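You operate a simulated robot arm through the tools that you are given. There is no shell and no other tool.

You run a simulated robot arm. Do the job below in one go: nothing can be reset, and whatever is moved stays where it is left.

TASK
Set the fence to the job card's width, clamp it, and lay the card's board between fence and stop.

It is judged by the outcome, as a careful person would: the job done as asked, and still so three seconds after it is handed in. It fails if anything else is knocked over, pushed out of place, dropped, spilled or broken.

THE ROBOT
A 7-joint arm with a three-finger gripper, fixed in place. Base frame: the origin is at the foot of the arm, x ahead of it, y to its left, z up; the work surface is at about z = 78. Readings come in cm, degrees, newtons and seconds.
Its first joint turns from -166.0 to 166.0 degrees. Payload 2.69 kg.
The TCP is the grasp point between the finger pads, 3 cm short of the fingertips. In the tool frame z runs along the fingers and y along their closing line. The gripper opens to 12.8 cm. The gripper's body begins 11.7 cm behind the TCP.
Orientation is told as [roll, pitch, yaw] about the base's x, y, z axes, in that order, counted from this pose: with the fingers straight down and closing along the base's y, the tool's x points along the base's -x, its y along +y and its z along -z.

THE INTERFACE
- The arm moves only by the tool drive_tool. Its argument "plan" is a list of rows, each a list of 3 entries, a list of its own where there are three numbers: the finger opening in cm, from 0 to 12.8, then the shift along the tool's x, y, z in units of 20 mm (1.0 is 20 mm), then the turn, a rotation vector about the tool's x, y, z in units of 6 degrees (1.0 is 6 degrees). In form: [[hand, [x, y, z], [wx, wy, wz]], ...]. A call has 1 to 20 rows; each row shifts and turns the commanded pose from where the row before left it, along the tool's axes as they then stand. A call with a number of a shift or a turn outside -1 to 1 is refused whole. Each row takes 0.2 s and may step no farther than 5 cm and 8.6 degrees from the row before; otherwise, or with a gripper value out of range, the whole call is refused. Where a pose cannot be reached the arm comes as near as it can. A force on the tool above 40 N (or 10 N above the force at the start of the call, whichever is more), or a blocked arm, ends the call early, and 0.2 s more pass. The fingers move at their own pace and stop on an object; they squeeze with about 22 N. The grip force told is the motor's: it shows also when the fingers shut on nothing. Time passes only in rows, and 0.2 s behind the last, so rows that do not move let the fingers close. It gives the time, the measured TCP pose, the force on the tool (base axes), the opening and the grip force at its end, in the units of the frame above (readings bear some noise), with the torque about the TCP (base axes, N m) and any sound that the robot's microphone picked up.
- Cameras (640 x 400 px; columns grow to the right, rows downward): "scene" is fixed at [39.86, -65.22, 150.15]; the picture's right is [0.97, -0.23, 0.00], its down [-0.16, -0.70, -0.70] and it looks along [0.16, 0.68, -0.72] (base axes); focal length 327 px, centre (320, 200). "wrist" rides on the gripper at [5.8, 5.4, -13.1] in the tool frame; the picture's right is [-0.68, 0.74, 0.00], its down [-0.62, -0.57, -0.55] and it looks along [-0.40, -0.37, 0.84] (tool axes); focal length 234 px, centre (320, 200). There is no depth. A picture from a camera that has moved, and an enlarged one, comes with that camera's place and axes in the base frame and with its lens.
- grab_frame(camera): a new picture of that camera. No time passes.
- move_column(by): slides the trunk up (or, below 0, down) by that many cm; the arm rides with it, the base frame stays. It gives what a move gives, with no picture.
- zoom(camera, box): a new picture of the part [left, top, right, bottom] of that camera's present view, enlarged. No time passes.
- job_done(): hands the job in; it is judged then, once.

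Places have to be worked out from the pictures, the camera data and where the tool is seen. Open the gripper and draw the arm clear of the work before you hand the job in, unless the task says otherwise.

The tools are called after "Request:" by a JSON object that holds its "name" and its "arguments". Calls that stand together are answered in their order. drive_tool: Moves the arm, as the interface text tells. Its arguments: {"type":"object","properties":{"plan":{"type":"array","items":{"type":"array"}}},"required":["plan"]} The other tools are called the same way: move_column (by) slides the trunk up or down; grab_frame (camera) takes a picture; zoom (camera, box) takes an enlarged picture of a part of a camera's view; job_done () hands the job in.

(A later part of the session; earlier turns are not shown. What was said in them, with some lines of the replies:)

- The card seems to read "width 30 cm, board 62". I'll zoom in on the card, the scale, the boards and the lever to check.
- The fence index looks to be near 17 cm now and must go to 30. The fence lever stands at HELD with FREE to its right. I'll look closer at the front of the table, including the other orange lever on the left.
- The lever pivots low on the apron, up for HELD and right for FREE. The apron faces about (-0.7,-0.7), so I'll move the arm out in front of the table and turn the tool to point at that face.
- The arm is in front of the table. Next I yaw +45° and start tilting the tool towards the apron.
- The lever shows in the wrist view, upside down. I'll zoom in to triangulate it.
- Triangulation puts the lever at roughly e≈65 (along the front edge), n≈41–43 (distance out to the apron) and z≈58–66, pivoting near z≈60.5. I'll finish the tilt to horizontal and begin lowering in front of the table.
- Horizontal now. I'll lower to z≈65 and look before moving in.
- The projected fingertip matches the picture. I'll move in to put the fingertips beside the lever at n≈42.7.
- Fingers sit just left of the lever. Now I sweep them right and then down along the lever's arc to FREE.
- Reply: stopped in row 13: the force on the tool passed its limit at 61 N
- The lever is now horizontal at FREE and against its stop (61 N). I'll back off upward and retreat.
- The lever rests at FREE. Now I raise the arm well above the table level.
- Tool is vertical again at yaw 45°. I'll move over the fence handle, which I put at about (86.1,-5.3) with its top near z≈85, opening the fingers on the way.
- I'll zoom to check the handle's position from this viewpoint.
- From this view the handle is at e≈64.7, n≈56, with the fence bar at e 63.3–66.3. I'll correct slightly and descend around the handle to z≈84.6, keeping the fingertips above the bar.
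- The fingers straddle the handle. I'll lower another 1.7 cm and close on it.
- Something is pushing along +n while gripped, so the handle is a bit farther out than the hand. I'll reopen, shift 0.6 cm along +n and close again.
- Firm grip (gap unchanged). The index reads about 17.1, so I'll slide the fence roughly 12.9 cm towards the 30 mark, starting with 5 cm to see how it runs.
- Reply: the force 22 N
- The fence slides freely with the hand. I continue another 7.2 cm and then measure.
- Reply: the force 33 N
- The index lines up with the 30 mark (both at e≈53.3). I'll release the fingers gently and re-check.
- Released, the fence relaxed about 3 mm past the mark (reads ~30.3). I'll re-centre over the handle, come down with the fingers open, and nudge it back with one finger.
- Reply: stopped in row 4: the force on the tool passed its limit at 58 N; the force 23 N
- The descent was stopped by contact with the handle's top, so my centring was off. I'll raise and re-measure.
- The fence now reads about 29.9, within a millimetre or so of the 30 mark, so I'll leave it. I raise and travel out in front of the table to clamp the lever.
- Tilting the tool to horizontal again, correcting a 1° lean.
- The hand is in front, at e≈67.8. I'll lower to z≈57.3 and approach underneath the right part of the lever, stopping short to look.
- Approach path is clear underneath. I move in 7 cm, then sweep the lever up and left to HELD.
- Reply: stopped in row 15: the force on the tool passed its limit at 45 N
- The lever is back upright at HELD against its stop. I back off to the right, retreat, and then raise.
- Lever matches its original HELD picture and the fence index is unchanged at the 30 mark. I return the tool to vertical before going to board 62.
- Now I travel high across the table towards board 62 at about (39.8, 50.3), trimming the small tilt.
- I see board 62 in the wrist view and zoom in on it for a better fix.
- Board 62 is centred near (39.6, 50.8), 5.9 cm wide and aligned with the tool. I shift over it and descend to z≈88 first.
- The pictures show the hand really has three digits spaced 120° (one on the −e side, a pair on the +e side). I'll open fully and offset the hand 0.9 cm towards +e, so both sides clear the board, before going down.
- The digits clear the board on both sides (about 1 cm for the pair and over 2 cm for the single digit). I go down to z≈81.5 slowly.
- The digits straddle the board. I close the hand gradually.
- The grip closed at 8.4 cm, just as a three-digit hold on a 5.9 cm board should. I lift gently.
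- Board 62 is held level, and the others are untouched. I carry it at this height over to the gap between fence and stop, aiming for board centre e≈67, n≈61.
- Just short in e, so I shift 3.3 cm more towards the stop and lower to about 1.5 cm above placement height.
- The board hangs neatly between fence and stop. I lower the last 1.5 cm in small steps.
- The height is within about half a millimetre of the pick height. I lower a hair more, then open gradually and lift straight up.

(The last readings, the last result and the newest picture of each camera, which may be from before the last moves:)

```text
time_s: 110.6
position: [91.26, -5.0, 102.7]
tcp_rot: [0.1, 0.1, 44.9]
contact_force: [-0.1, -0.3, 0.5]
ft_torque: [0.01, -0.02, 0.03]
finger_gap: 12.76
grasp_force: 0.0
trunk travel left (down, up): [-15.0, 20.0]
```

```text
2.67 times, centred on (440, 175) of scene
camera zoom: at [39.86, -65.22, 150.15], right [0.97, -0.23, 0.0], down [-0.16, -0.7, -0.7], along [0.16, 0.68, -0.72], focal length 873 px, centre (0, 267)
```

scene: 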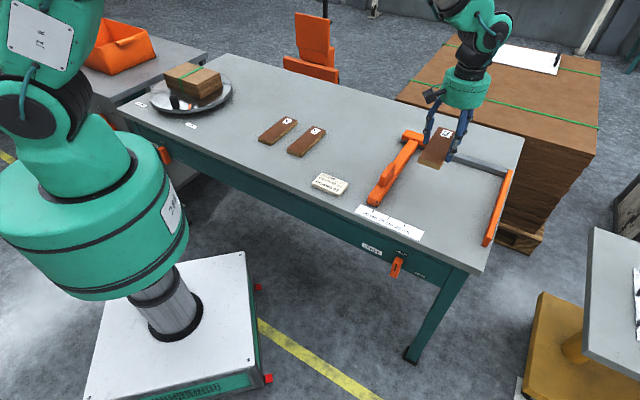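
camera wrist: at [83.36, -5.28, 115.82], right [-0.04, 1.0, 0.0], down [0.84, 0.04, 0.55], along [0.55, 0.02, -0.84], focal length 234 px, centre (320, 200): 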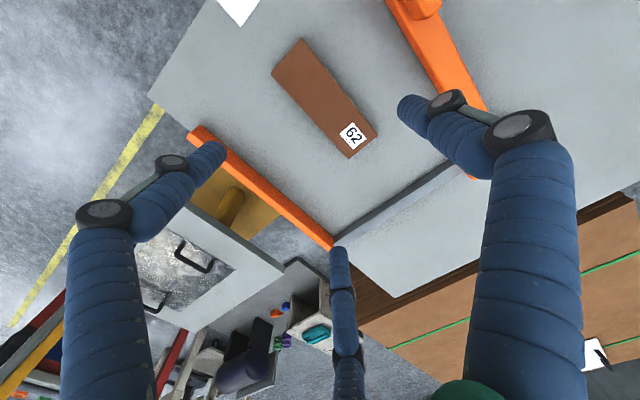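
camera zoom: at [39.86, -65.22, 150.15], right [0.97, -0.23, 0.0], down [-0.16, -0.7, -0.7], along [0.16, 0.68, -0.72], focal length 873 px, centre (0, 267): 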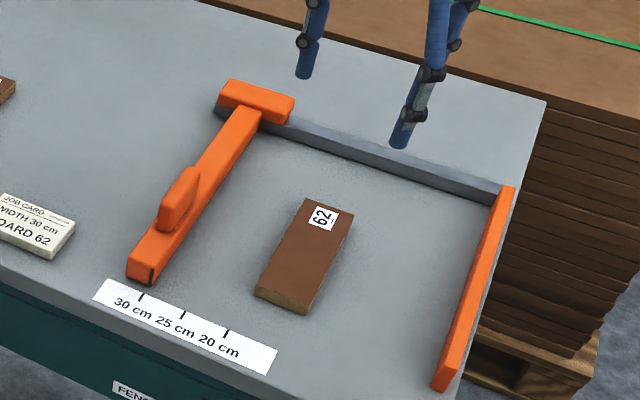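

Board 62 lies flat between fence and stop. I draw the arm back clear of the work and check the fence and lever once more.

Request:
{"name": "drive_tool", "arguments": {"plan": [[12.8, [0.3, 0.9, -0.2], [0, 0, 0]], [12.8, [0.3, 0.9, -0.2], [0, 0, 0]], [12.8, [0.3, 0.9, -0.2], [0, 0, 0]], [12.8, [0.3, 0.9, 0], [0, 0, 0]], [12.8, [0.3, 0.9, 0], [0, 0, 0]], [12.8, [0.3, 0.9, 0], [0, 0, 0]], [12.8, [0.3, 0.9, 0], [0, 0, 0]], [12.8, [0.3, 0.9, 0], [0, 0, 0]], [12.8, [0.3, 0.9, 0], [0, 0, 0]], [12.8, [0.3, 0.9, 0], [0, 0, 0]], [12.8, [0.3, 0.9, 0], [0, 0, 0]], [12.8, [0.3, 0.9, 0], [0, 0, 0]], [12.8, [0.3, 0.9, 0], [0, 0, 0]], [12.8, [0.3, 0.9, 0], [0, 0, 0]], [12.8, [0.3, 0.9, 0], [0, 0, 0]], [12.8, [0, 0, 0], [0, 0, 0]]]}}

Request:
{"name": "grab_frame", "arguments": {"camera": "scene"}}

Request:
{"name": "zoom", "arguments": {"camera": "scene", "box": [350, 180, 410, 230]}}

Request:
{"name": "zoom", "arguments": {"camera": "scene", "box": [360, 220, 440, 290]}}

```text
time_s: 114.0
position: [65.68, 7.65, 103.97]
tcp_rot: [0.1, 0.0, 45.0]
contact_force: [-0.1, 1.4, 0.3]
ft_torque: [0.01, -0.02, 0.02]
finger_gap: 12.81
grasp_force: 0.0
trunk travel left (down, up): [-15.0, 20.0]
```

```text
taken
```

scene: 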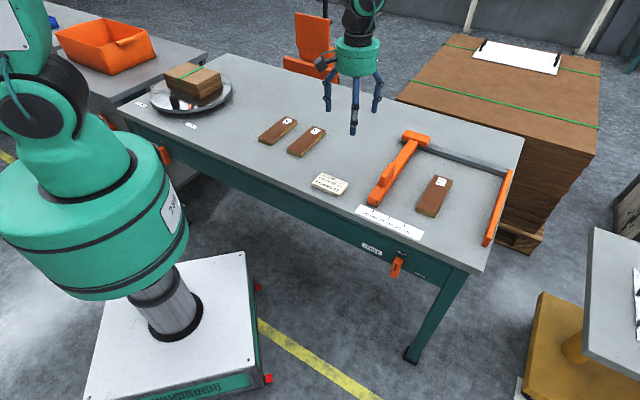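

```text
8.00 times, centred on (380, 205) of scene
camera zoom: at [39.86, -65.22, 150.15], right [0.97, -0.23, 0.0], down [-0.16, -0.7, -0.7], along [0.16, 0.68, -0.72], focal length 2619 px, centre (-160, 160)
```

zoom: 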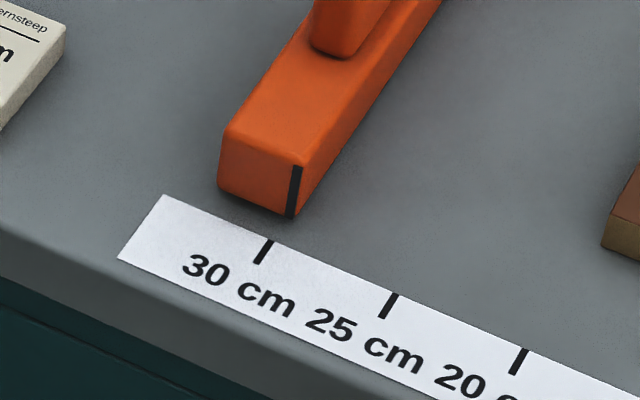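

```text
5.71 times, centred on (400, 255) of scene
camera zoom: at [39.86, -65.22, 150.15], right [0.97, -0.23, 0.0], down [-0.16, -0.7, -0.7], along [0.16, 0.68, -0.72], focal length 1871 px, centre (-137, -114)
```

zoom: 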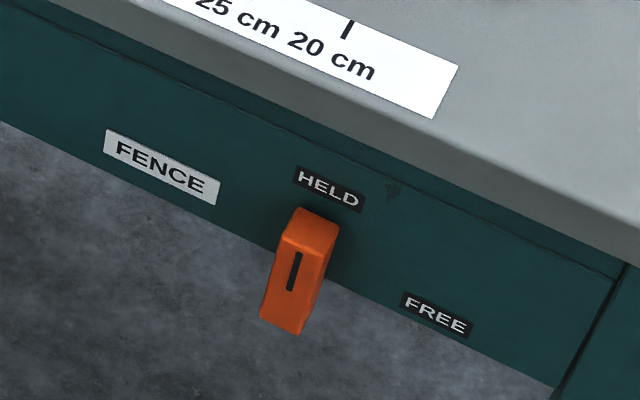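

The fence index sits at the 30 cm mark and the lever is at HELD. Board 62 lies flat between fence and stop, nothing else has moved, and the hand is open and clear, so I hand the job in.

Request:
{"name": "job_done", "arguments": {}}

```text
The job is handed in.
```

The job is done and handed in. The fence is set to the card's 30 cm, its lever is back at HELD, and board 62 lies flat between fence and stop.

- **Fence width:** the index sits about 1 mm inside the 30 cm mark, measured from the scene camera after clamping. After I released the fence it read about 3 mm too wide. When I came down to correct that, the hand touched the handle and knocked the fence to its final position. I left it there because it was already close enough.
- **Clamp:** the lever went back until it met its stop and looks the same as it did at the start. The fence did not shift when I clamped it or set the board down.
- **Board:** 62 is roughly midway between fence and stop, and parallel to them.
- **Everything else:** boards 95 and 29, the job card and the turntable are where they were. The hand is open and clear of the work.
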